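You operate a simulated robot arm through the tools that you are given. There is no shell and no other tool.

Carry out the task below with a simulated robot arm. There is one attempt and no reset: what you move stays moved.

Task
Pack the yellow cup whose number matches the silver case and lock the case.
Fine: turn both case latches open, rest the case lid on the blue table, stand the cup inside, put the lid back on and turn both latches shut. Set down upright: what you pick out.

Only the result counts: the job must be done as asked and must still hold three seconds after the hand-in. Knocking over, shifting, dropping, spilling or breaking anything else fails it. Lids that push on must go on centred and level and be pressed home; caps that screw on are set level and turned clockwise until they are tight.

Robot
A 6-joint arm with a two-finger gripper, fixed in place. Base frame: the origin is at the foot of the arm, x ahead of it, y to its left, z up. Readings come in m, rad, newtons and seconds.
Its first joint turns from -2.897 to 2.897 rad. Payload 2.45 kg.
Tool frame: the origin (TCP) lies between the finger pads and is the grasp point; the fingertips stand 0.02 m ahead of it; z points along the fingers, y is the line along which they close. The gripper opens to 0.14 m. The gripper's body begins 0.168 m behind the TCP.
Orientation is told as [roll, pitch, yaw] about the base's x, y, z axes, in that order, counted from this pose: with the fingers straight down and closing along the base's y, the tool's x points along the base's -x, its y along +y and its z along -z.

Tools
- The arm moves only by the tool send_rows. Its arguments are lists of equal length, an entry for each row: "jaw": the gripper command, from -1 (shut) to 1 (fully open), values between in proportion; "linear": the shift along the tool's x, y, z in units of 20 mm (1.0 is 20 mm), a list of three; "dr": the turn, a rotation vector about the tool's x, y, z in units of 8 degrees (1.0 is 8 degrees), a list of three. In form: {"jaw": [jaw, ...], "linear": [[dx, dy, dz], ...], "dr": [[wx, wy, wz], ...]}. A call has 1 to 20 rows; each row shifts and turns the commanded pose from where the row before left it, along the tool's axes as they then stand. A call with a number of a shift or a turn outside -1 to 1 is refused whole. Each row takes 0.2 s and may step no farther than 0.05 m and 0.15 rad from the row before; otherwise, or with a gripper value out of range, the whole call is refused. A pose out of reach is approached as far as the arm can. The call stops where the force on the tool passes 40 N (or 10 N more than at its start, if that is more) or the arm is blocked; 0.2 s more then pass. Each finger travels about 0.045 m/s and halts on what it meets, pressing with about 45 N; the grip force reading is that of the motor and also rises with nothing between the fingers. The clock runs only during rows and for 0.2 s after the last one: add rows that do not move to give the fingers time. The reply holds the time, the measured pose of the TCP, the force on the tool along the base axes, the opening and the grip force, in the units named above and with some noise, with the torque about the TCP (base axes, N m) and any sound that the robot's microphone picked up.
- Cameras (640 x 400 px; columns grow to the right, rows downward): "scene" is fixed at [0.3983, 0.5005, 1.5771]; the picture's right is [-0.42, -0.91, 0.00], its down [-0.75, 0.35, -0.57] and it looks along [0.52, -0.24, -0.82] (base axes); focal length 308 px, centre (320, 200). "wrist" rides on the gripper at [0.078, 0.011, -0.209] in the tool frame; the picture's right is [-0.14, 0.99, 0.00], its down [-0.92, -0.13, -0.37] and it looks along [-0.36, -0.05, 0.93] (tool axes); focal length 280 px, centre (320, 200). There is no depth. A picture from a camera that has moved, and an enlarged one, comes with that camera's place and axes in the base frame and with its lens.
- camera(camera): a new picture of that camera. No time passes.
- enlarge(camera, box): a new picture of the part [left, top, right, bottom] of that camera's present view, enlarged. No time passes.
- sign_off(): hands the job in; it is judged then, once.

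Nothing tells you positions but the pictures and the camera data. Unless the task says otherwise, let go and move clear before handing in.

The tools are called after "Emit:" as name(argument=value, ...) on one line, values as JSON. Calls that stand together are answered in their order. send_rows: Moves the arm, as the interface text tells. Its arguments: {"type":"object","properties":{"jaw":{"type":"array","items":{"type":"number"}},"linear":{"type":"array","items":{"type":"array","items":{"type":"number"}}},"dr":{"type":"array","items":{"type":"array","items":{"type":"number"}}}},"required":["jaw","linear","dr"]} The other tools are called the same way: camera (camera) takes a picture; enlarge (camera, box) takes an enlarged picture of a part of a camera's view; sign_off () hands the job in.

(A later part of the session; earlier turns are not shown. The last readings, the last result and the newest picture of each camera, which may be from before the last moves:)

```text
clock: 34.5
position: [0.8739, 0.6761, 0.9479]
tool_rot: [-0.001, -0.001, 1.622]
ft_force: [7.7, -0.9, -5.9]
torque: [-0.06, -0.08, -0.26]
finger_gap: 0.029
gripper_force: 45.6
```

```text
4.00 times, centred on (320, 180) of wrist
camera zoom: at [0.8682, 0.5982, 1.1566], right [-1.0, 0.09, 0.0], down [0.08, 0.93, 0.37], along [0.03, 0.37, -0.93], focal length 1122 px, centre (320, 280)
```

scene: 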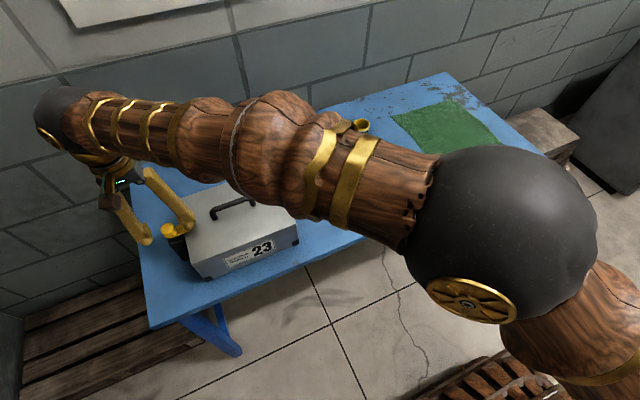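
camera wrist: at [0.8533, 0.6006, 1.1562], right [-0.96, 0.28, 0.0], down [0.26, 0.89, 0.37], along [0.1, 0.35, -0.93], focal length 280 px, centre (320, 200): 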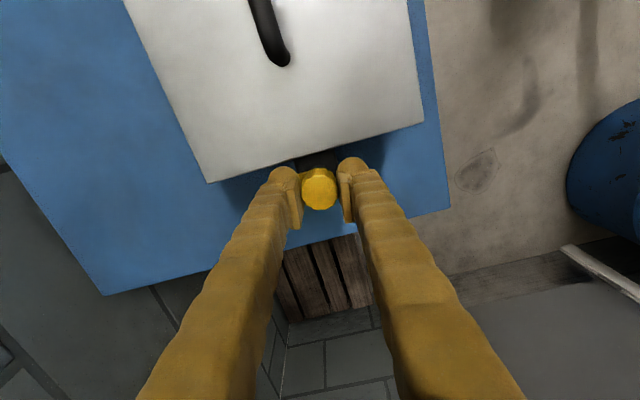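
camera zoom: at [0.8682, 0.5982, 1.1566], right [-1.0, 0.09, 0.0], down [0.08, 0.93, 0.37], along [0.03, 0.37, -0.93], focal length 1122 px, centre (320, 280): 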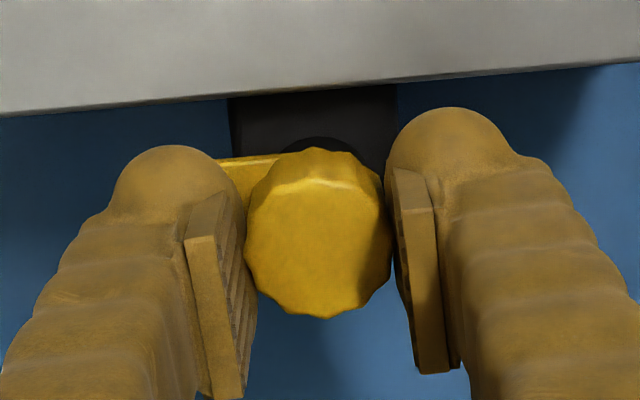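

The left latch is at its open stop too. I'll release, rise and move over the handle with the fingers closing along x.

Emit:
send_rows(jaw=[-0.3, -0.3, -0.3, 0, 0, 0, 0, 0, 0], linear=[[0, 0, 0], [0, 0, 0], [0, 0, 0], [0, 0, -0.5], [0, 0, -1], [0, 0, -1], [0, 0, -1], [0, 0, -1], [0, 0, -1]], dr=[[0, 0, 0], [0, 0, 0], [0, 0, 0], [0, 0, 0], [0, 0, 0], [0, 0, 0], [0, 0, 0], [0, 0, 0], [0, 0, 0.365]])

Emit:
send_rows(jaw=[0, 0, 0, 0, 0, 0, 0, 0, 0], linear=[[0.975, 0, 0], [0.975, 0, 0], [0.975, 0, 0], [0.975, 0, 0], [0.975, 0, 0], [0.975, 0, 0], [0.975, 0, 0], [0.975, 0, 0], [0, 0, 0]], dr=[[0, 0, 0], [0, 0, 0], [0, 0, 0], [0, 0, 0], [0, 0, 0], [0, 0, 0], [0, 0, 0], [0, 0, 0], [0, 0, 0]])

Emit:
camera(camera="wrist")

Emit:
camera(camera="scene")

```text
clock: 36.5
position: [0.8744, 0.6778, 1.0588]
tool_rot: [0.001, 0.0, 1.569]
ft_force: [-0.3, 0.0, -0.7]
torque: [-0.04, 0.0, 0.03]
finger_gap: 0.0699
gripper_force: 0.0
```

```text
clock: 38.5
position: [0.8739, 0.5203, 1.059]
tool_rot: [0.001, 0.001, 1.567]
ft_force: [1.0, -0.4, -0.6]
torque: [-0.01, 0.0, 0.02]
finger_gap: 0.07
gripper_force: 0.1
```

```text
taken
camera wrist: at [0.864, 0.4422, 1.2669], right [-0.99, 0.14, 0.0], down [0.13, 0.92, 0.37], along [0.05, 0.37, -0.93], focal length 280 px, centre (320, 200)
```

wrist: 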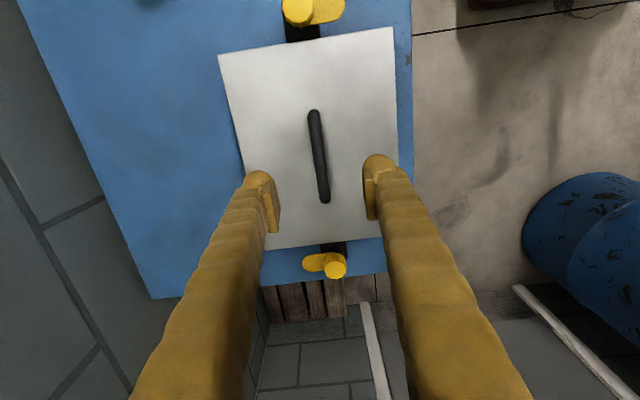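

```text
taken
```

scene: 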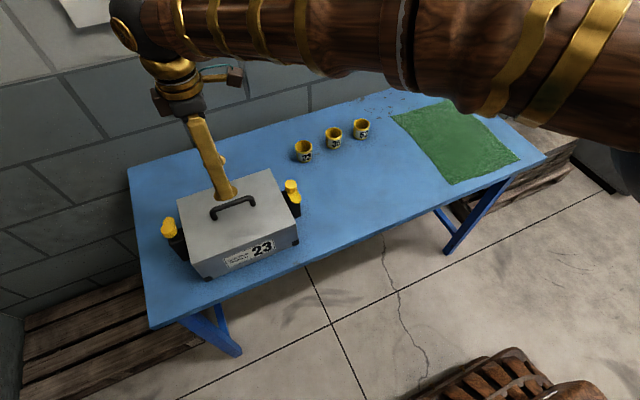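

Both levers are now parallel to the case sides. I'll measure the handle.

Emit:
enlarge(camera="wrist", box=[224, 90, 416, 210])

Emit:
enlarge(camera="scene", box=[190, 175, 286, 235])

Emit:
enlarge(camera="scene", box=[180, 220, 308, 300])

```text
3.33 times, centred on (320, 150) of wrist
camera zoom: at [0.864, 0.4422, 1.2669], right [-0.99, 0.14, 0.0], down [0.13, 0.92, 0.37], along [0.05, 0.37, -0.93], focal length 935 px, centre (320, 367)
```

zoom: 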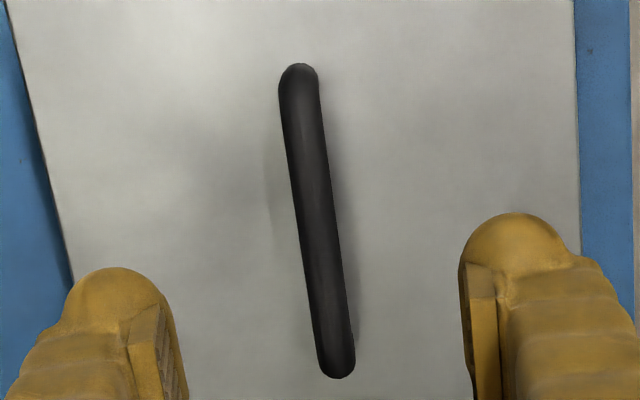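

```text
6.67 times, centred on (238, 205) of scene
camera zoom: at [0.3983, 0.5005, 1.5771], right [-0.42, -0.91, 0.0], down [-0.75, 0.35, -0.57], along [0.52, -0.24, -0.82], focal length 2055 px, centre (867, 167)
```

zoom: 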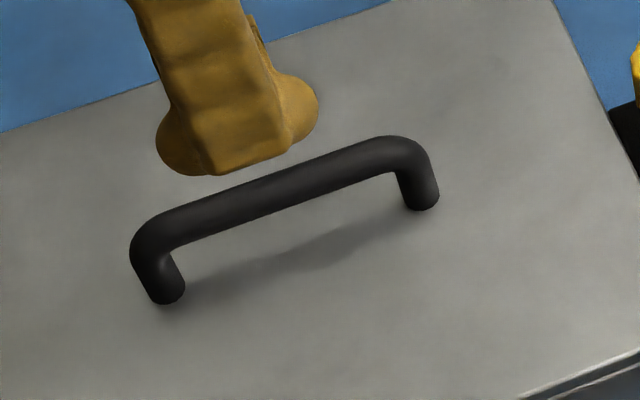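

```text
5.00 times, centred on (244, 260) of scene
camera zoom: at [0.3983, 0.5005, 1.5771], right [-0.42, -0.91, 0.0], down [-0.75, 0.35, -0.57], along [0.52, -0.24, -0.82], focal length 1542 px, centre (700, -100)
```

zoom: 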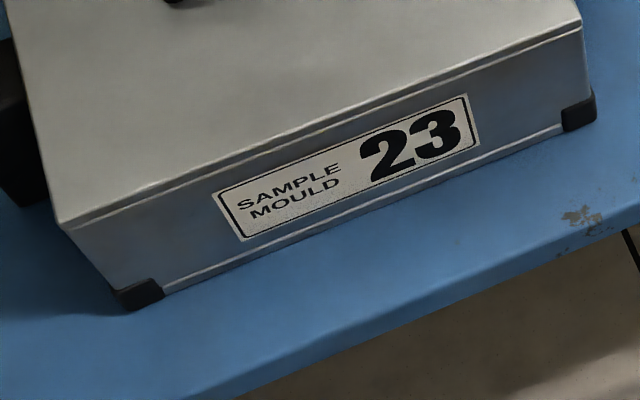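

The handle bar is at x≈0.8745, y 0.465–0.576, centre z≈0.945. I'm centred over it, so I'll descend and grip.

Emit:
send_rows(jaw=[0, 0, 0, 0, 0, 0, 0], linear=[[0, 0, 0.97], [0, 0, 0.97], [0, 0, 0.97], [0, 0, 0.97], [0, 0, 0.97], [0, 0, 0.95], [0, 0, 0]], dr=[[0, 0, 0], [0, 0, 0], [0, 0, 0], [0, 0, 0], [0, 0, 0], [0, 0, 0], [0, 0, 0]])

Emit:
enlarge(camera="wrist", box=[224, 130, 416, 250])

Emit:
enlarge(camera="scene", box=[190, 175, 286, 235])

```text
clock: 40.1
position: [0.8739, 0.5208, 0.9411]
tool_rot: [0.001, -0.001, 1.571]
ft_force: [-0.4, 0.1, 0.4]
torque: [0.03, 0.0, 0.0]
finger_gap: 0.0698
gripper_force: 0.1
```

```text
3.33 times, centred on (320, 190) of wrist
camera zoom: at [0.8638, 0.4422, 1.1506], right [-0.99, 0.14, 0.0], down [0.13, 0.92, 0.37], along [0.05, 0.37, -0.93], focal length 935 px, centre (320, 233)
```

zoom: 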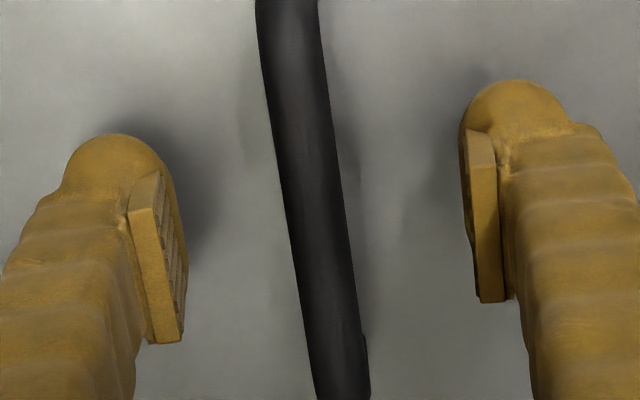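

```text
6.67 times, centred on (238, 205) of scene
camera zoom: at [0.3983, 0.5005, 1.5771], right [-0.42, -0.91, 0.0], down [-0.75, 0.35, -0.57], along [0.52, -0.24, -0.82], focal length 2055 px, centre (867, 167)
```

zoom: 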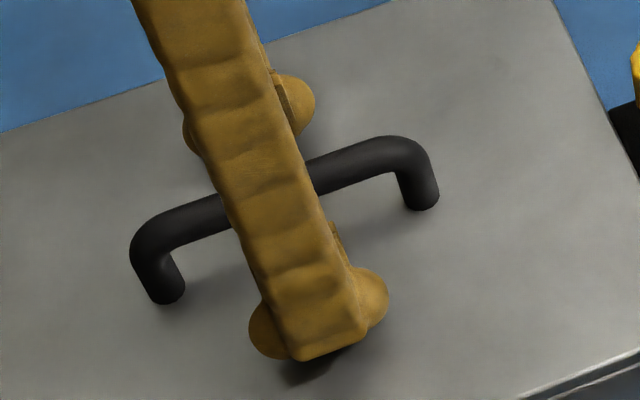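

Emit:
send_rows(jaw=[0, -0.5, -1, -1, -1, -1, -1, -1], linear=[[0, -0.05, 0], [0, 0, 0], [0, 0, 0], [0, 0, 0], [0, 0, 0], [0, 0, 0], [0, 0, 0], [0, 0, 0]], dr=[[0, 0, 0], [0, 0, 0], [0, 0, 0], [0, 0, 0], [0, 0, 0], [0, 0, 0], [0, 0, 0], [0, 0, 0]])

```text
clock: 41.9
position: [0.8756, 0.5221, 0.9422]
tool_rot: [0.0, 0.001, 1.569]
ft_force: [-0.4, 1.1, -0.1]
torque: [-0.02, -0.02, 0.06]
finger_gap: 0.0088
gripper_force: 36.1
```

Emit:
send_rows(jaw=[-1, -1], linear=[[0, 0, 0], [0, 0, 0]], dr=[[0, 0, 0], [0, 0, 0]])

Emit:
enlarge(camera="wrist", box=[224, 130, 416, 250])

Emit:
enlarge(camera="scene", box=[190, 175, 286, 235])

```text
clock: 42.5
position: [0.8745, 0.5214, 0.9415]
tool_rot: [-0.002, 0.001, 1.569]
ft_force: [1.0, 0.3, -1.0]
torque: [-0.01, 0.04, 0.04]
finger_gap: 0.0086
gripper_force: 36.2
```

```text
3.33 times, centred on (320, 190) of wrist
camera zoom: at [0.8648, 0.4424, 1.1508], right [-0.99, 0.14, 0.0], down [0.13, 0.92, 0.37], along [0.05, 0.37, -0.93], focal length 935 px, centre (320, 233)
```

zoom: 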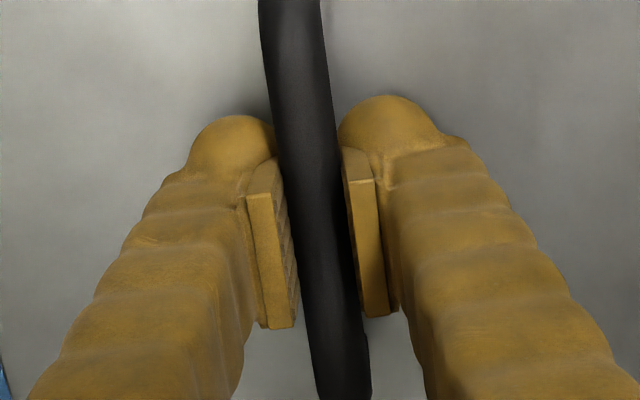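

```text
6.67 times, centred on (238, 205) of scene
camera zoom: at [0.3983, 0.5005, 1.5771], right [-0.42, -0.91, 0.0], down [-0.75, 0.35, -0.57], along [0.52, -0.24, -0.82], focal length 2055 px, centre (867, 167)
```

zoom: 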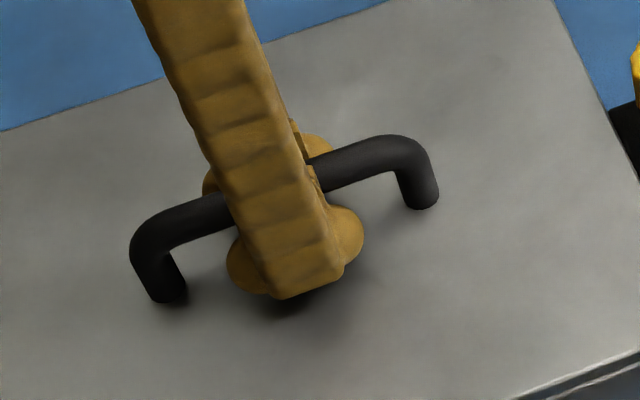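

The handle is held with the jaws aligned. I'll lift slowly and check.

Emit:
send_rows(jaw=[-1, -1, -1, -1], linear=[[0, 0, -0.3], [0, 0, -0.5], [0, 0, -0.7], [0, 0, 0]], dr=[[0, 0, 0], [0, 0, 0], [0, 0, 0], [0, 0, 0]])

Emit:
camera(camera="scene")

```text
clock: 43.5
position: [0.8746, 0.5213, 0.972]
tool_rot: [-0.002, 0.001, 1.57]
ft_force: [-0.1, -0.2, -4.2]
torque: [-0.01, 0.0, 0.0]
finger_gap: 0.009
gripper_force: 36.4
```

```text
taken
```

scene: 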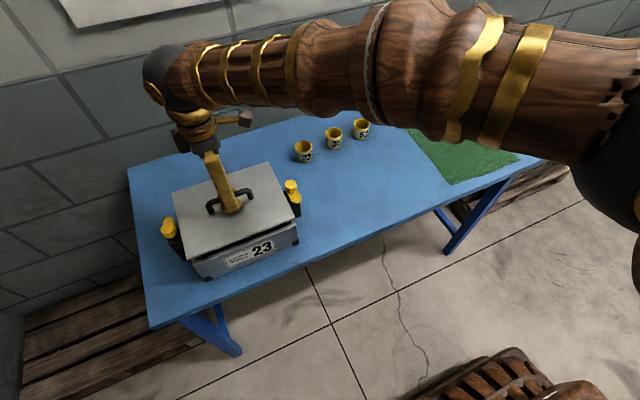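

The lid is off, balanced, weighing about 4 N. I'll raise it and carry it to the clear area of table at about (0.865, 0.11).

Emit:
send_rows(jaw=[-1, -1, -1, -1, -1, -1], linear=[[0, 0, -0.9], [0, 0, -0.9], [0, 0, -0.9], [0, 0, -0.9], [0, 0, -0.9], [0, 0, 0]], dr=[[0, 0, 0], [0, 0, 0], [0, 0, 0], [0, 0, 0], [0, 0, 0], [0, 0, 0]])

Emit:
send_rows(jaw=[-1, -1, -1, -1, -1, -1, -1, -1, -1, -1, -1, -1, -1, -1, -1, -1, -1, -1, -1, -1], linear=[[0.4, 0, 0], [0.8, 0.03, 0], [1, 0.03, 0], [1, 0.03, 0], [1, 0.03, 0], [1, 0.03, 0], [1, 0.03, 0], [1, 0.03, 0], [1, 0.03, 0], [1, 0.03, 0], [1, 0.03, 0], [1, 0.03, 0], [1, 0.03, 0], [1, 0.03, 0], [1, 0.03, 0], [1, 0.03, 0], [1, 0.03, 0], [1, 0, 0], [0.8, 0, 0], [0.4, 0, 0]], dr=[[0, 0, 0], [0, 0, 0], [0, 0, 0], [0, 0, 0], [0, 0, 0], [0, 0, 0], [0, 0, 0], [0, 0, 0], [0, 0, 0], [0, 0, 0], [0, 0, 0], [0, 0, 0], [0, 0, 0], [0, 0, 0], [0, 0, 0], [0, 0, 0], [0, 0, 0], [0, 0, 0], [0, 0, 0], [0, 0, 0]])

Emit:
camera(camera="scene")

Emit:
camera(camera="wrist")

```text
clock: 44.9
position: [0.8752, 0.5201, 1.0626]
tool_rot: [0.0, -0.001, 1.567]
ft_force: [0.0, -0.6, -3.5]
torque: [-0.04, -0.01, -0.03]
finger_gap: 0.0085
gripper_force: 36.2
```

```text
clock: 49.1
position: [0.8656, 0.1517, 1.062]
tool_rot: [-0.001, 0.001, 1.568]
ft_force: [-0.9, 0.2, -2.8]
torque: [-0.01, 0.0, -0.01]
finger_gap: 0.0085
gripper_force: 36.4
```

```text
taken
```

scene: 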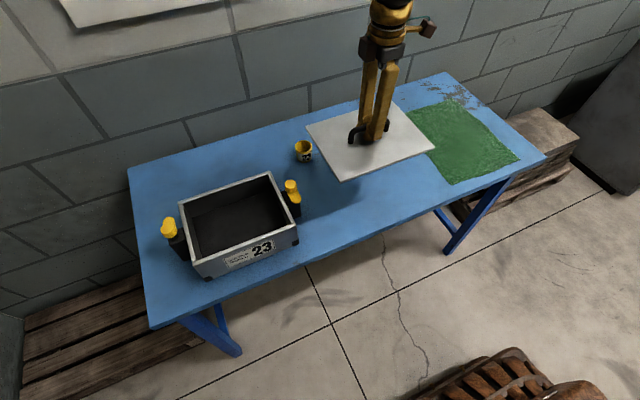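

```text
taken
camera wrist: at [0.8545, 0.0738, 1.2706], right [-0.99, 0.14, 0.0], down [0.13, 0.92, 0.37], along [0.05, 0.37, -0.93], focal length 280 px, centre (320, 200)
```

wrist: 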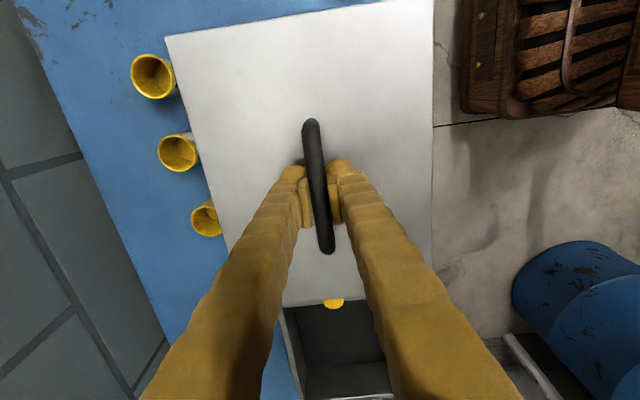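

The lid is at y≈0.15. I'll shift it to y≈0.11 and lower it, slowing down near the table.

Emit:
send_rows(jaw=[-1, -1, -1, -1, -1, -1, -1, -1, -1, -1, -1, -1], linear=[[0.7, 0, 0], [0.7, 0, 0], [0.6, 0, 0], [0, 0, 0.9], [0, 0, 0.9], [0, 0, 0.9], [0, 0, 0.9], [0, 0, 0.9], [0, 0, 0.9], [0, 0, 0.9], [0, 0, 0.9], [0, 0, 0]], dr=[[0, 0, 0], [0, 0, 0], [0, 0, 0], [0, 0, 0], [0, 0, 0], [0, 0, 0], [0, 0, 0], [0, 0, 0], [0, 0, 0], [0, 0, 0], [0, 0, 0], [0, 0, 0]])

Emit:
camera(camera="scene")

Emit:
camera(camera="wrist")

```text
clock: 51.7
position: [0.8649, 0.1129, 0.9169]
tool_rot: [0.001, 0.0, 1.569]
ft_force: [0.3, 0.2, -4.3]
torque: [0.02, 0.03, 0.01]
finger_gap: 0.0088
gripper_force: 36.1
```

```text
taken
```

scene: 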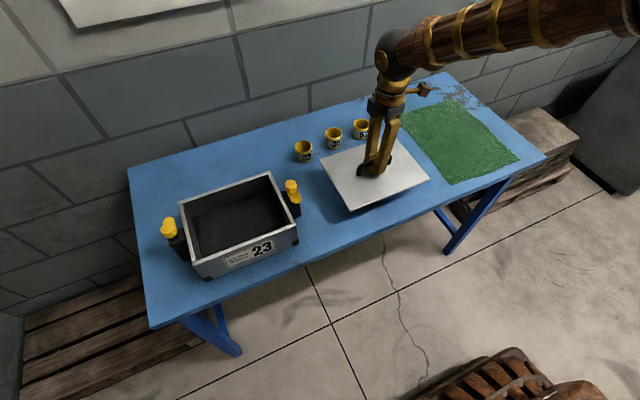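

```text
taken
camera wrist: at [0.8545, 0.0345, 1.1259], right [-0.99, 0.14, 0.0], down [0.13, 0.92, 0.37], along [0.05, 0.37, -0.93], focal length 280 px, centre (320, 200)
```

wrist: 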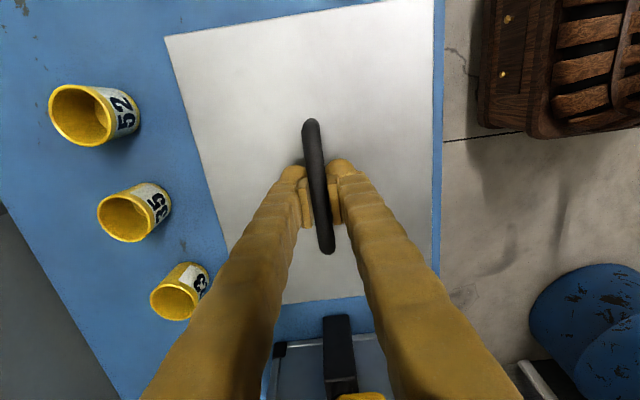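

Emit:
send_rows(jaw=[-1, -1, -1, -1], linear=[[0, 0, 0.9], [0, 0, 0.9], [0, 0, 0.5], [0, 0, 0]], dr=[[0, 0, 0], [0, 0, 0], [0, 0, 0], [0, 0, 0]])

Emit:
send_rows(jaw=[-1, -1, -1], linear=[[0, 0, 0.25], [0, 0, 0.25], [0, 0, 0]], dr=[[0, 0, 0], [0, 0, 0], [0, 0, 0]])

Emit:
enlarge(camera="scene", box=[310, 135, 438, 215])

```text
clock: 52.7
position: [0.865, 0.1123, 0.8721]
tool_rot: [0.0, 0.001, 1.569]
ft_force: [0.0, -0.1, -3.9]
torque: [0.01, 0.04, 0.03]
finger_gap: 0.0086
gripper_force: 36.7
```

```text
clock: 53.5
position: [0.8642, 0.1124, 0.8622]
tool_rot: [0.0, 0.0, 1.569]
ft_force: [0.4, -0.1, -4.0]
torque: [-0.03, -0.02, -0.01]
finger_gap: 0.0088
gripper_force: 36.7
```

```text
5.00 times, centred on (374, 175) of scene
camera zoom: at [0.3983, 0.5005, 1.5771], right [-0.42, -0.91, 0.0], down [-0.75, 0.35, -0.57], along [0.52, -0.24, -0.82], focal length 1542 px, centre (50, 325)
```

zoom: 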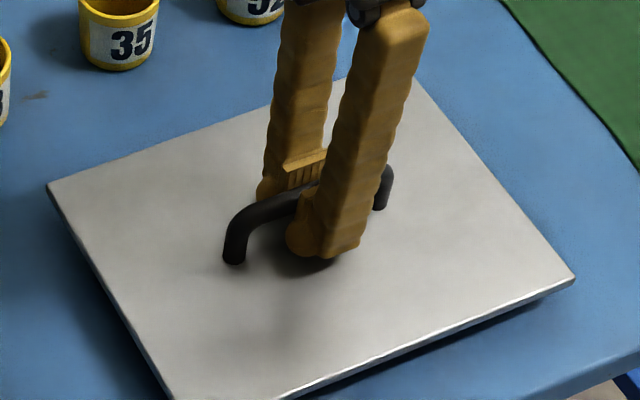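

The lid is still about a centimetre above the table, so I'll keep lowering in small steps.

Emit:
send_rows(jaw=[-1, -1, -1], linear=[[0, 0, 0.2], [0, 0, 0.15], [0, 0, 0]], dr=[[0, 0, 0], [0, 0, 0], [0, 0, 0]])

Emit:
send_rows(jaw=[-1, -1], linear=[[0, 0, 0.15], [0, 0, 0]], dr=[[0, 0, 0], [0, 0, 0]])

Emit:
enlarge(camera="scene", box=[310, 135, 438, 215])

```text
clock: 54.3
position: [0.8649, 0.1123, 0.855]
tool_rot: [0.0, -0.001, 1.57]
ft_force: [-0.2, -0.4, -3.7]
torque: [0.01, -0.04, -0.02]
finger_gap: 0.0086
gripper_force: 36.4
```

```text
clock: 54.9
position: [0.8642, 0.1124, 0.8527]
tool_rot: [0.001, 0.0, 1.57]
ft_force: [0.5, -0.6, -4.5]
torque: [0.04, 0.01, 0.02]
finger_gap: 0.0085
gripper_force: 36.9
```

```text
5.00 times, centred on (374, 175) of scene
camera zoom: at [0.3983, 0.5005, 1.5771], right [-0.42, -0.91, 0.0], down [-0.75, 0.35, -0.57], along [0.52, -0.24, -0.82], focal length 1542 px, centre (50, 325)
```

zoom: 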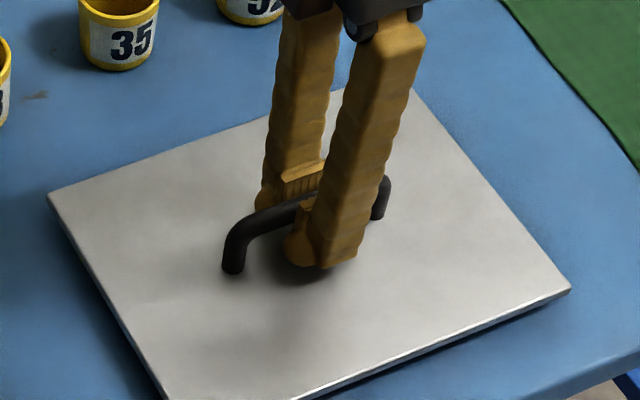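

Emit:
send_rows(jaw=[-1, -1], linear=[[0, 0, 0.15], [0, 0, 0]], dr=[[0, 0, 0], [0, 0, 0]])

Emit:
send_rows(jaw=[-1, -1], linear=[[0, 0, 0.12], [0, 0, 0]], dr=[[0, 0, 0], [0, 0, 0]])

Emit:
send_rows(jaw=[-1, -1], linear=[[0, 0, 0.1], [0, 0, 0]], dr=[[0, 0, 0], [0, 0, 0]])

```text
clock: 55.5
position: [0.8645, 0.1129, 0.8494]
tool_rot: [0.0, -0.001, 1.568]
ft_force: [-0.7, 0.5, -4.0]
torque: [-0.02, 0.03, 0.0]
finger_gap: 0.0086
gripper_force: 36.5
```

```text
clock: 56.1
position: [0.8644, 0.1133, 0.8471]
tool_rot: [-0.001, 0.001, 1.57]
ft_force: [-8.4, -0.4, 23.2]
torque: [0.03, -0.01, -0.02]
finger_gap: 0.0088
gripper_force: 36.0
```

```text
clock: 56.7
position: [0.8653, 0.1132, 0.8449]
tool_rot: [0.001, 0.0, 1.57]
ft_force: [-3.3, 1.8, 24.1]
torque: [0.03, -0.01, 0.02]
finger_gap: 0.008
gripper_force: 36.6
```

The lid is resting on the table. I'll ease off and release the handle.

Emit:
send_rows(jaw=[-1, -0.6, -0.3, 0, 0, 0, 0], linear=[[0, 0, -0.08], [0, 0, 0], [0, 0, 0], [0, 0, 0], [0, 0, 0], [0, 0, 0], [0, 0, 0]], dr=[[0, 0, 0], [0, 0, 0], [0, 0, 0], [0, 0, 0], [0, 0, 0], [0, 0, 0], [0, 0, 0]])

Emit:
camera(camera="wrist")

```text
clock: 58.3
position: [0.865, 0.1133, 0.8458]
tool_rot: [-0.001, 0.001, 1.568]
ft_force: [0.0, -1.0, -0.1]
torque: [0.0, -0.06, -0.03]
finger_gap: 0.0701
gripper_force: 0.0
```

```text
taken
camera wrist: at [0.8544, 0.0345, 1.0547], right [-0.99, 0.14, 0.0], down [0.13, 0.92, 0.37], along [0.05, 0.37, -0.93], focal length 280 px, centre (320, 200)
```

wrist: 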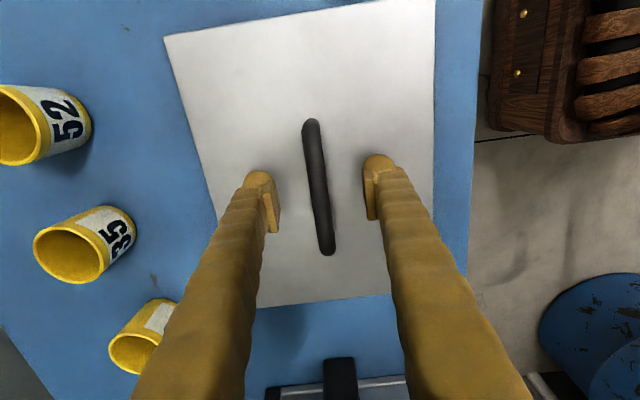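

The lid rests on the table. I'll raise the arm, rotate back to yaw 0 and head toward the cup area.

Emit:
send_rows(jaw=[0, 0, 0, 0, 0, 0, 0, 0, 0, 0, 0], linear=[[0, 0, -0.5], [0, 0, -1], [0, 0, -1], [0, 0, -1], [0, 0, -1], [0, 0, -1], [0, 0, -1], [0, 0, -1], [0, 0, -1], [0, 0, -1], [0, 0, 0]], dr=[[0, 0, 0], [0, 0, 0], [0, 0, 0], [0, 0, 0], [0, 0, 0], [0, 0, 0], [0, 0, 0], [0, 0, 0], [0, 0, 0], [0, 0, 0], [0, 0, 0]])

Emit:
send_rows(jaw=[0.3, 0.3, 0.3, 0.3, 0.3, 0.3, 0.3, 0.3, 0.3, 0.3, 0.3, 0.3], linear=[[0, 0, 0], [0, 0, 0], [0, 0, 0], [0, 0, 0], [0, 0, 0], [0, 0, 0], [0, 0, 0], [0, 0, 0], [0, 0, 0], [0, 0, 0], [0, 0, 0], [0, 0, 0]], dr=[[0, 0, 0.9817], [0, 0, 0.9817], [0, 0, 0.9817], [0, 0, 0.9817], [0, 0, 0.9817], [0, 0, 0.9817], [0, 0, 0.9817], [0, 0, 0.9817], [0, 0, 0.9817], [0, 0, 0.9817], [0, 0, 0.9817], [0, 0, 0.44]])

Emit:
camera(camera="wrist")

Emit:
enlarge(camera="scene", box=[150, 160, 310, 290])

```text
clock: 60.7
position: [0.8639, 0.1121, 1.0374]
tool_rot: [0.001, -0.001, 1.568]
ft_force: [0.5, -0.3, -0.6]
torque: [0.0, 0.0, -0.02]
finger_gap: 0.0699
gripper_force: 0.0
```

```text
clock: 63.3
position: [0.8654, 0.1119, 1.0369]
tool_rot: [0.0, -0.001, -0.002]
ft_force: [0.0, -0.5, 0.6]
torque: [0.01, 0.0, 0.0]
finger_gap: 0.0909
gripper_force: 0.0
```

```text
taken
camera wrist: at [0.7869, 0.1236, 1.2448], right [0.14, 0.99, 0.0], down [0.92, -0.13, 0.37], along [0.36, -0.05, -0.93], focal length 280 px, centre (320, 200)
```

wrist: 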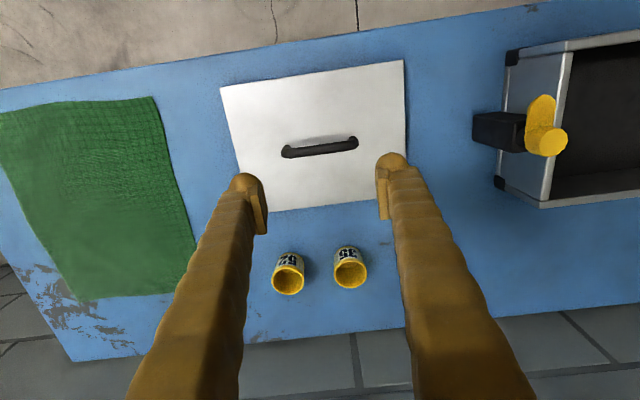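

```text
3.08 times, centred on (230, 225) of scene
camera zoom: at [0.3983, 0.5005, 1.5771], right [-0.42, -0.91, 0.0], down [-0.75, 0.35, -0.57], along [0.52, -0.24, -0.82], focal length 949 px, centre (597, 123)
```

zoom: 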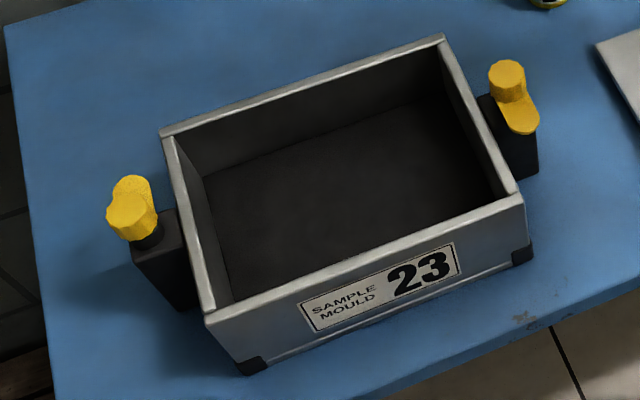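

The case is empty and open. Now I'll move above cup 23 with the fingers closing along y.

Emit:
send_rows(jaw=[0.3, 0.3, 0.3, 0.3, 0.3, 0.3, 0.3, 0.3, 0.3, 0.3, 0.3, 0.3], linear=[[-0.91, 0.627, 0.1], [-0.91, 0.627, 0.1], [-0.91, 0.627, 0.1], [-0.91, 0.627, 0.1], [-0.91, 0.627, 0.1], [-0.91, 0.627, 0.1], [-0.91, 0.627, 0.1], [-0.91, 0.627, 0.1], [-0.91, 0.627, 0.1], [-0.91, 0.627, 0.1], [-0.91, 0.627, 0.1], [0, 0, 0]], dr=[[0, 0, 0], [0, 0, 0], [0, 0, 0], [0, 0, 0], [0, 0, 0], [0, 0, 0], [0, 0, 0], [0, 0, 0], [0, 0, 0], [0, 0, 0], [0, 0, 0], [0, 0, 0]])

Emit:
camera(camera="wrist")

Emit:
enlarge(camera="wrist", box=[256, 100, 384, 180])

```text
clock: 65.9
position: [1.0649, 0.25, 1.0146]
tool_rot: [0.001, -0.001, 0.0]
ft_force: [-0.1, -0.5, 0.8]
torque: [0.02, -0.01, 0.02]
finger_gap: 0.0912
gripper_force: 0.0
```

```text
taken
camera wrist: at [0.987, 0.2608, 1.2228], right [0.14, 0.99, 0.0], down [0.92, -0.13, 0.37], along [0.36, -0.05, -0.93], focal length 280 px, centre (320, 200)
```

wrist: 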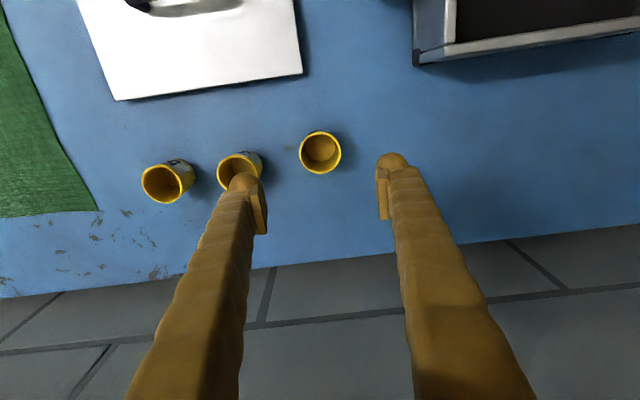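

```text
5.00 times, centred on (320, 140) of wrist
camera zoom: at [0.987, 0.2608, 1.2228], right [0.14, 0.99, 0.0], down [0.92, -0.13, 0.37], along [0.36, -0.05, -0.93], focal length 1402 px, centre (320, 500)
```

zoom: 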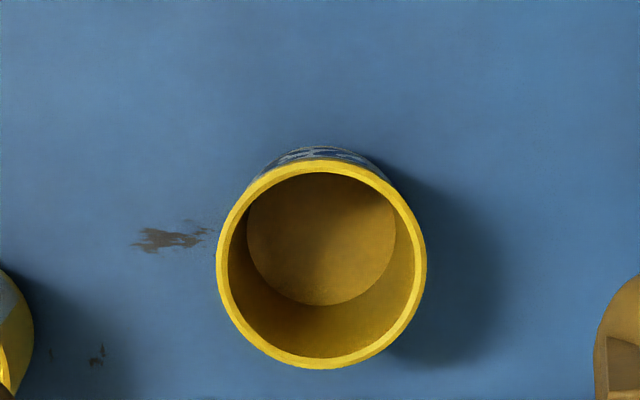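

The cup centre is at about (1.065, 0.250), directly under the tool. Descending in two stages.

Emit:
send_rows(jaw=[0.3, 0.3, 0.3, 0.3, 0.3, 0.3, 0.3, 0.3, 0.3], linear=[[0, 0, 0.95], [0, 0, 0.95], [0, 0, 0.95], [0, 0, 0.95], [0, 0, 0.95], [0, 0, 0.95], [0, 0, 0.95], [0, 0, 0.95], [0, 0, 0]], dr=[[0, 0, 0], [0, 0, 0], [0, 0, 0], [0, 0, 0], [0, 0, 0], [0, 0, 0], [0, 0, 0], [0, 0, 0], [0, 0, 0]])

Emit:
camera(camera="wrist")

Emit:
camera(camera="scene")

```text
clock: 67.9
position: [1.0653, 0.2501, 0.8618]
tool_rot: [0.0, 0.0, 0.001]
ft_force: [-0.3, 0.4, -0.2]
torque: [-0.01, 0.03, 0.02]
finger_gap: 0.091
gripper_force: 0.1
```

```text
taken
camera wrist: at [0.9868, 0.2609, 1.0704], right [0.14, 0.99, 0.0], down [0.92, -0.13, 0.37], along [0.36, -0.05, -0.93], focal length 280 px, centre (320, 200)
```

wrist: 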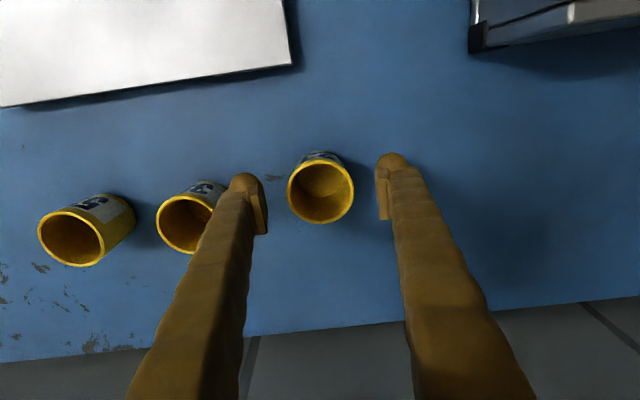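

```text
taken
```

scene: 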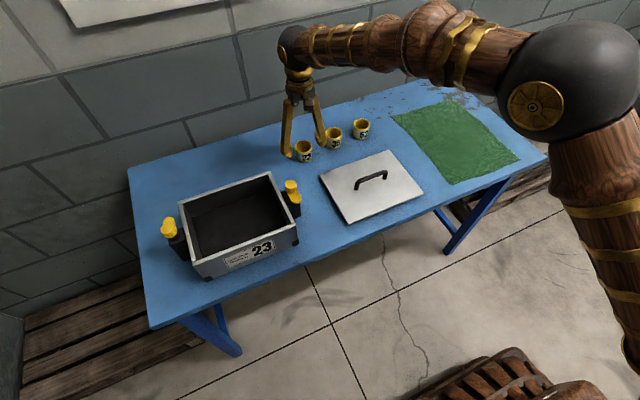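

Emit:
send_rows(jaw=[0.3, 0.3, 0.3], linear=[[0, 0, 0.6], [0, 0, 0.6], [0, 0, 0]], dr=[[0, 0, 0], [0, 0, 0], [0, 0, 0]])

Emit:
enlarge(camera="scene", box=[260, 110, 372, 180])

Emit:
enlarge(camera="wrist", box=[224, 140, 416, 260])

```text
clock: 68.7
position: [1.0643, 0.2493, 0.8385]
tool_rot: [0.0, -0.002, 0.0]
ft_force: [-0.8, 0.0, 0.2]
torque: [-0.01, -0.03, 0.0]
finger_gap: 0.0907
gripper_force: 0.1
```

```text
5.71 times, centred on (316, 145) of scene
camera zoom: at [0.3983, 0.5005, 1.5771], right [-0.42, -0.91, 0.0], down [-0.75, 0.35, -0.57], along [0.52, -0.24, -0.82], focal length 1762 px, centre (343, 514)
```

zoom: 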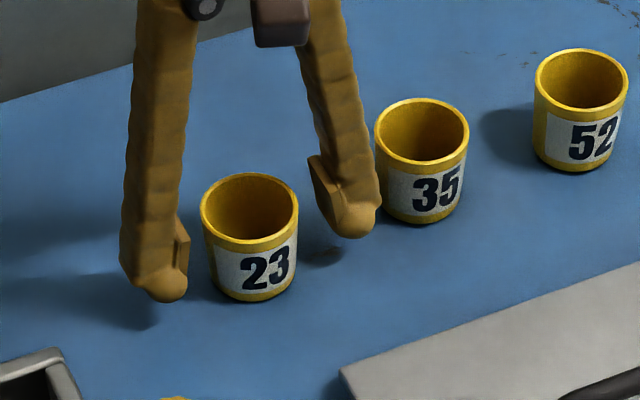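

```text
3.33 times, centred on (320, 200) of wrist
camera zoom: at [0.9868, 0.2606, 1.0468], right [0.14, 0.99, 0.0], down [0.92, -0.13, 0.37], along [0.36, -0.05, -0.93], focal length 935 px, centre (320, 200)
```

zoom: 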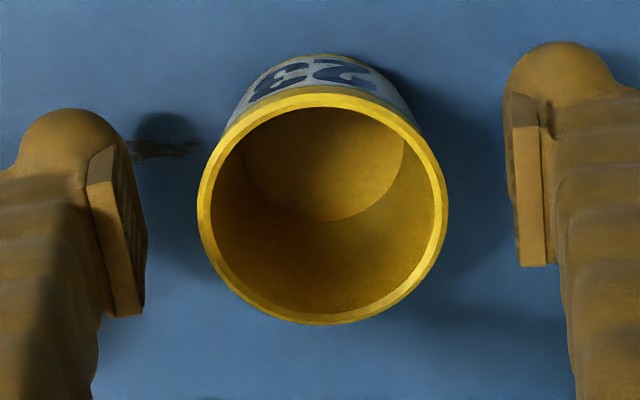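

The cup is centred between the pads. Closing.

Emit:
send_rows(jaw=[0.1, -0.2, -1, -1, -1, -1], linear=[[0, 0, 0], [0, 0, 0], [0, 0, 0], [0, 0, 0], [0, 0, 0], [0, 0, 0]], dr=[[0, 0, 0], [0, 0, 0], [0, 0, 0], [0, 0, 0], [0, 0, 0], [0, 0, 0]])

Emit:
enlarge(camera="scene", box=[260, 110, 372, 180])

```text
clock: 70.1
position: [1.0655, 0.2497, 0.8381]
tool_rot: [0.001, 0.0, 0.003]
ft_force: [1.1, 0.0, 0.1]
torque: [0.02, -0.04, 0.01]
finger_gap: 0.0556
gripper_force: 45.2
```

```text
5.71 times, centred on (316, 145) of scene
camera zoom: at [0.3983, 0.5005, 1.5771], right [-0.42, -0.91, 0.0], down [-0.75, 0.35, -0.57], along [0.52, -0.24, -0.82], focal length 1762 px, centre (343, 514)
```

zoom: 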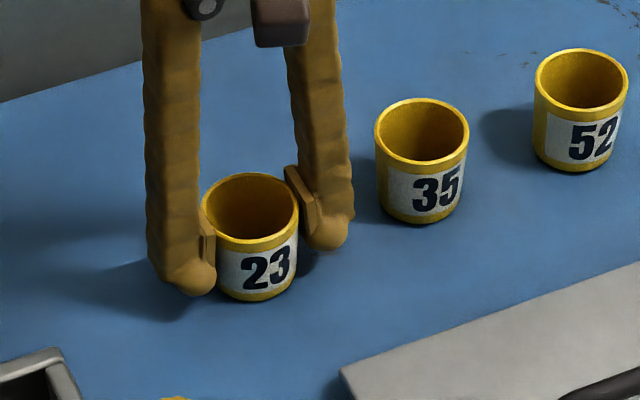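

Cup gripped. Lifting it, then carrying it over the case centre.

Emit:
send_rows(jaw=[-1, -1, -1, -1, -1, -1, -1, -1, -1, -1, -1], linear=[[0, 0, -0.3], [0, 0, -0.7], [0, 0, -1], [0, 0, -1], [0, 0, -1], [0, 0, -1], [0, 0, -1], [0, 0, -1], [0, 0, -1], [0, 0, -1], [0, 0, -0.6]], dr=[[0, 0, 0], [0, 0, 0], [0, 0, 0], [0, 0, 0], [0, 0, 0], [0, 0, 0], [0, 0, 0], [0, 0, 0], [0, 0, 0], [0, 0, 0], [0, 0, 0]])

Emit:
send_rows(jaw=[-1, -1, -1, -1, -1, -1, -1, -1, -1, -1, -1, -1, -1, -1, -1, -1, -1, -1], linear=[[0.3, 0.42, 0], [0.57, 0.82, 0], [0.57, 0.82, 0], [0.57, 0.82, 0], [0.57, 0.82, 0], [0.57, 0.82, 0], [0.57, 0.82, 0], [0.57, 0.82, 0], [0.57, 0.82, 0], [0.57, 0.82, 0], [0.57, 0.82, 0], [0.57, 0.82, 0], [0.57, 0.82, 0], [0.57, 0.82, 0], [0.57, 0.82, 0], [0.57, 0.82, 0], [0.57, 0.82, 0], [0.1, 0, 0]], dr=[[0, 0, 0], [0, 0, 0], [0, 0, 0], [0, 0, 0], [0, 0, 0], [0, 0, 0], [0, 0, 0], [0, 0, 0], [0, 0, 0], [0, 0, 0], [0, 0, 0], [0, 0, 0], [0, 0, 0], [0, 0, 0], [0, 0, 0], [0, 0, 0], [0, 0, 0], [0, 0, 0]])

Emit:
camera(camera="scene")

Emit:
camera(camera="wrist")

```text
clock: 72.5
position: [1.065, 0.2502, 1.0311]
tool_rot: [0.002, 0.0, 0.0]
ft_force: [-0.2, 0.3, 0.3]
torque: [-0.01, 0.03, 0.03]
finger_gap: 0.0553
gripper_force: 45.5
```

```text
clock: 76.3
position: [0.8741, 0.5204, 1.0304]
tool_rot: [0.0, 0.0, 0.0]
ft_force: [-0.3, 0.4, -0.7]
torque: [0.02, 0.0, -0.01]
finger_gap: 0.0554
gripper_force: 45.4
```

```text
taken
```

scene: 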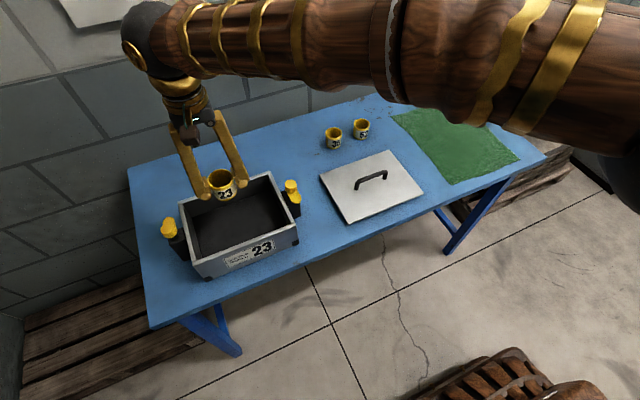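

```text
taken
camera wrist: at [0.7969, 0.532, 1.239], right [0.14, 0.99, 0.0], down [0.92, -0.13, 0.37], along [0.36, -0.05, -0.93], focal length 280 px, centre (320, 200)
```

wrist: 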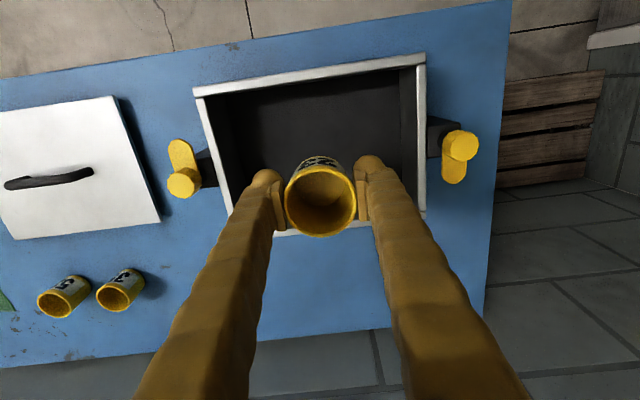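

Over the case centre. Lowering the cup into the case.

Emit:
send_rows(jaw=[-1, -1, -1, -1, -1, -1, -1, -1, -1], linear=[[0, 0, 0.9], [0, 0, 0.9], [0, 0, 0.9], [0, 0, 0.9], [0, 0, 0.9], [0, 0, 0.9], [0, 0, 0.9], [0, 0, 0.9], [0, 0, 0]], dr=[[0, 0, 0], [0, 0, 0], [0, 0, 0], [0, 0, 0], [0, 0, 0], [0, 0, 0], [0, 0, 0], [0, 0, 0], [0, 0, 0]])

Emit:
send_rows(jaw=[-1, -1, -1], linear=[[0, 0, 0.4], [0, 0, 0.3], [0, 0, 0]], dr=[[0, 0, 0], [0, 0, 0], [0, 0, 0]])

Emit:
enlarge(camera="scene", box=[150, 160, 310, 290])

```text
clock: 78.3
position: [0.8748, 0.5217, 0.8877]
tool_rot: [-0.001, 0.002, 0.0]
ft_force: [-0.6, 0.6, -0.6]
torque: [-0.03, 0.03, 0.0]
finger_gap: 0.0554
gripper_force: 45.4
```

```text
clock: 79.1
position: [0.8743, 0.5209, 0.8728]
tool_rot: [0.0, 0.001, 0.0]
ft_force: [-1.9, -1.0, 3.4]
torque: [-0.02, 0.05, -0.02]
finger_gap: 0.0554
gripper_force: 45.2
```

```text
3.08 times, centred on (230, 225) of scene
camera zoom: at [0.3983, 0.5005, 1.5771], right [-0.42, -0.91, 0.0], down [-0.75, 0.35, -0.57], along [0.52, -0.24, -0.82], focal length 949 px, centre (597, 123)
```

zoom: 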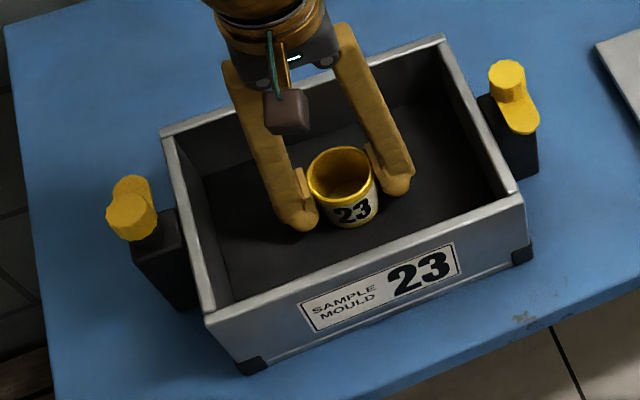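

Contact is just starting at TCP z≈0.873, which suggests a lined floor. One more small step to confirm.

Emit:
send_rows(jaw=[-1, -1], linear=[[0, 0, 0.04], [0, 0, 0]], dr=[[0, 0, 0], [0, 0, 0]])

Emit:
enlarge(camera="scene", box=[206, 190, 262, 225])

```text
clock: 79.7
position: [0.8751, 0.5197, 0.8722]
tool_rot: [0.002, 0.0, 0.0]
ft_force: [-3.3, -3.3, 19.8]
torque: [-0.06, 0.15, 0.02]
finger_gap: 0.0556
gripper_force: 44.8
```

```text
11.43 times, centred on (234, 208) of scene
camera zoom: at [0.3983, 0.5005, 1.5771], right [-0.42, -0.91, 0.0], down [-0.75, 0.35, -0.57], along [0.52, -0.24, -0.82], focal length 3524 px, centre (1303, 114)
```

zoom: 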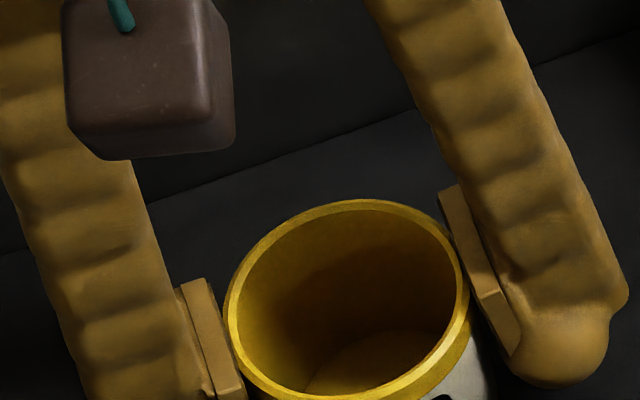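

The cup is firmly on the floor of the case. Releasing and rising.

Emit:
send_rows(jaw=[-1, -0.1, 0.1, 0.2, 0.2], linear=[[0, 0, -0.04], [0, 0, 0], [0, 0, 0], [0, 0, 0], [0, 0, 0]], dr=[[0, 0, 0], [0, 0, 0], [0, 0, 0], [0, 0, 0], [0, 0, 0]])

Emit:
send_rows(jaw=[0.2, 0.2, 0.2, 0.2, 0.2, 0.2, 0.2, 0.2, 0.2, 0.2], linear=[[0, 0, -0.4], [0, 0, -0.8], [0, 0, -1], [0, 0, -1], [0, 0, -1], [0, 0, -1], [0, 0, -1], [0, 0, -1], [0, 0, -1], [0, 0, 0]], dr=[[0, 0, 0], [0, 0, 0], [0, 0, 0], [0, 0, 0], [0, 0, 0], [0, 0, 0], [0, 0, 0], [0, 0, 0], [0, 0, 0], [0, 0, 0]])

Emit:
camera(camera="wrist")

Emit:
enlarge(camera="scene", box=[150, 160, 310, 290])

```text
clock: 80.9
position: [0.8733, 0.5217, 0.8729]
tool_rot: [-0.001, 0.0, 0.001]
ft_force: [-0.1, 0.4, -0.4]
torque: [-0.01, 0.0, -0.04]
finger_gap: 0.084
gripper_force: 0.0
```

```text
clock: 83.1
position: [0.873, 0.5218, 1.0372]
tool_rot: [0.0, 0.001, 0.0]
ft_force: [0.3, -0.4, 0.9]
torque: [0.0, -0.02, 0.05]
finger_gap: 0.0843
gripper_force: 0.0
```

```text
taken
camera wrist: at [0.7967, 0.5317, 1.2454], right [0.14, 0.99, 0.0], down [0.92, -0.13, 0.37], along [0.36, -0.05, -0.93], focal length 280 px, centre (320, 200)
```

wrist: 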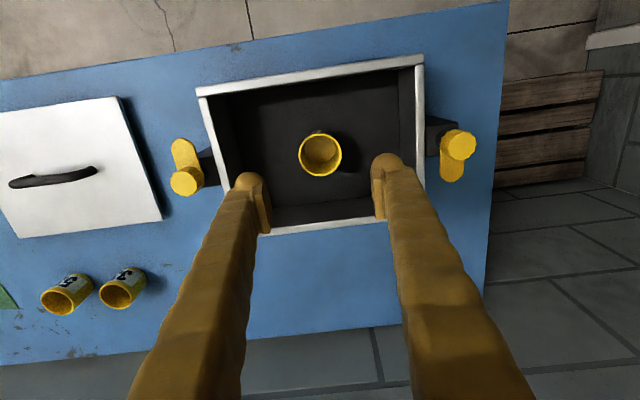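

```text
3.08 times, centred on (230, 225) of scene
camera zoom: at [0.3983, 0.5005, 1.5771], right [-0.42, -0.91, 0.0], down [-0.75, 0.35, -0.57], along [0.52, -0.24, -0.82], focal length 949 px, centre (597, 123)
```

zoom: 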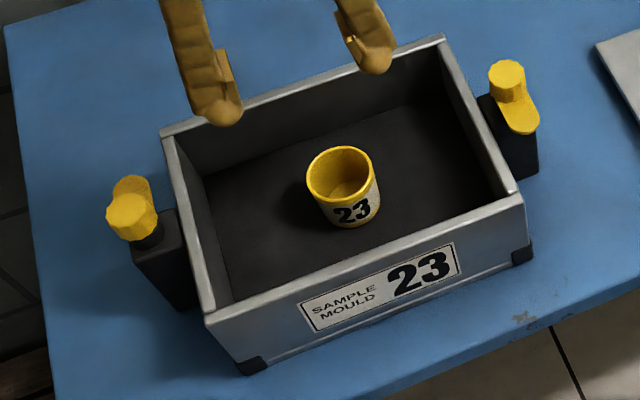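

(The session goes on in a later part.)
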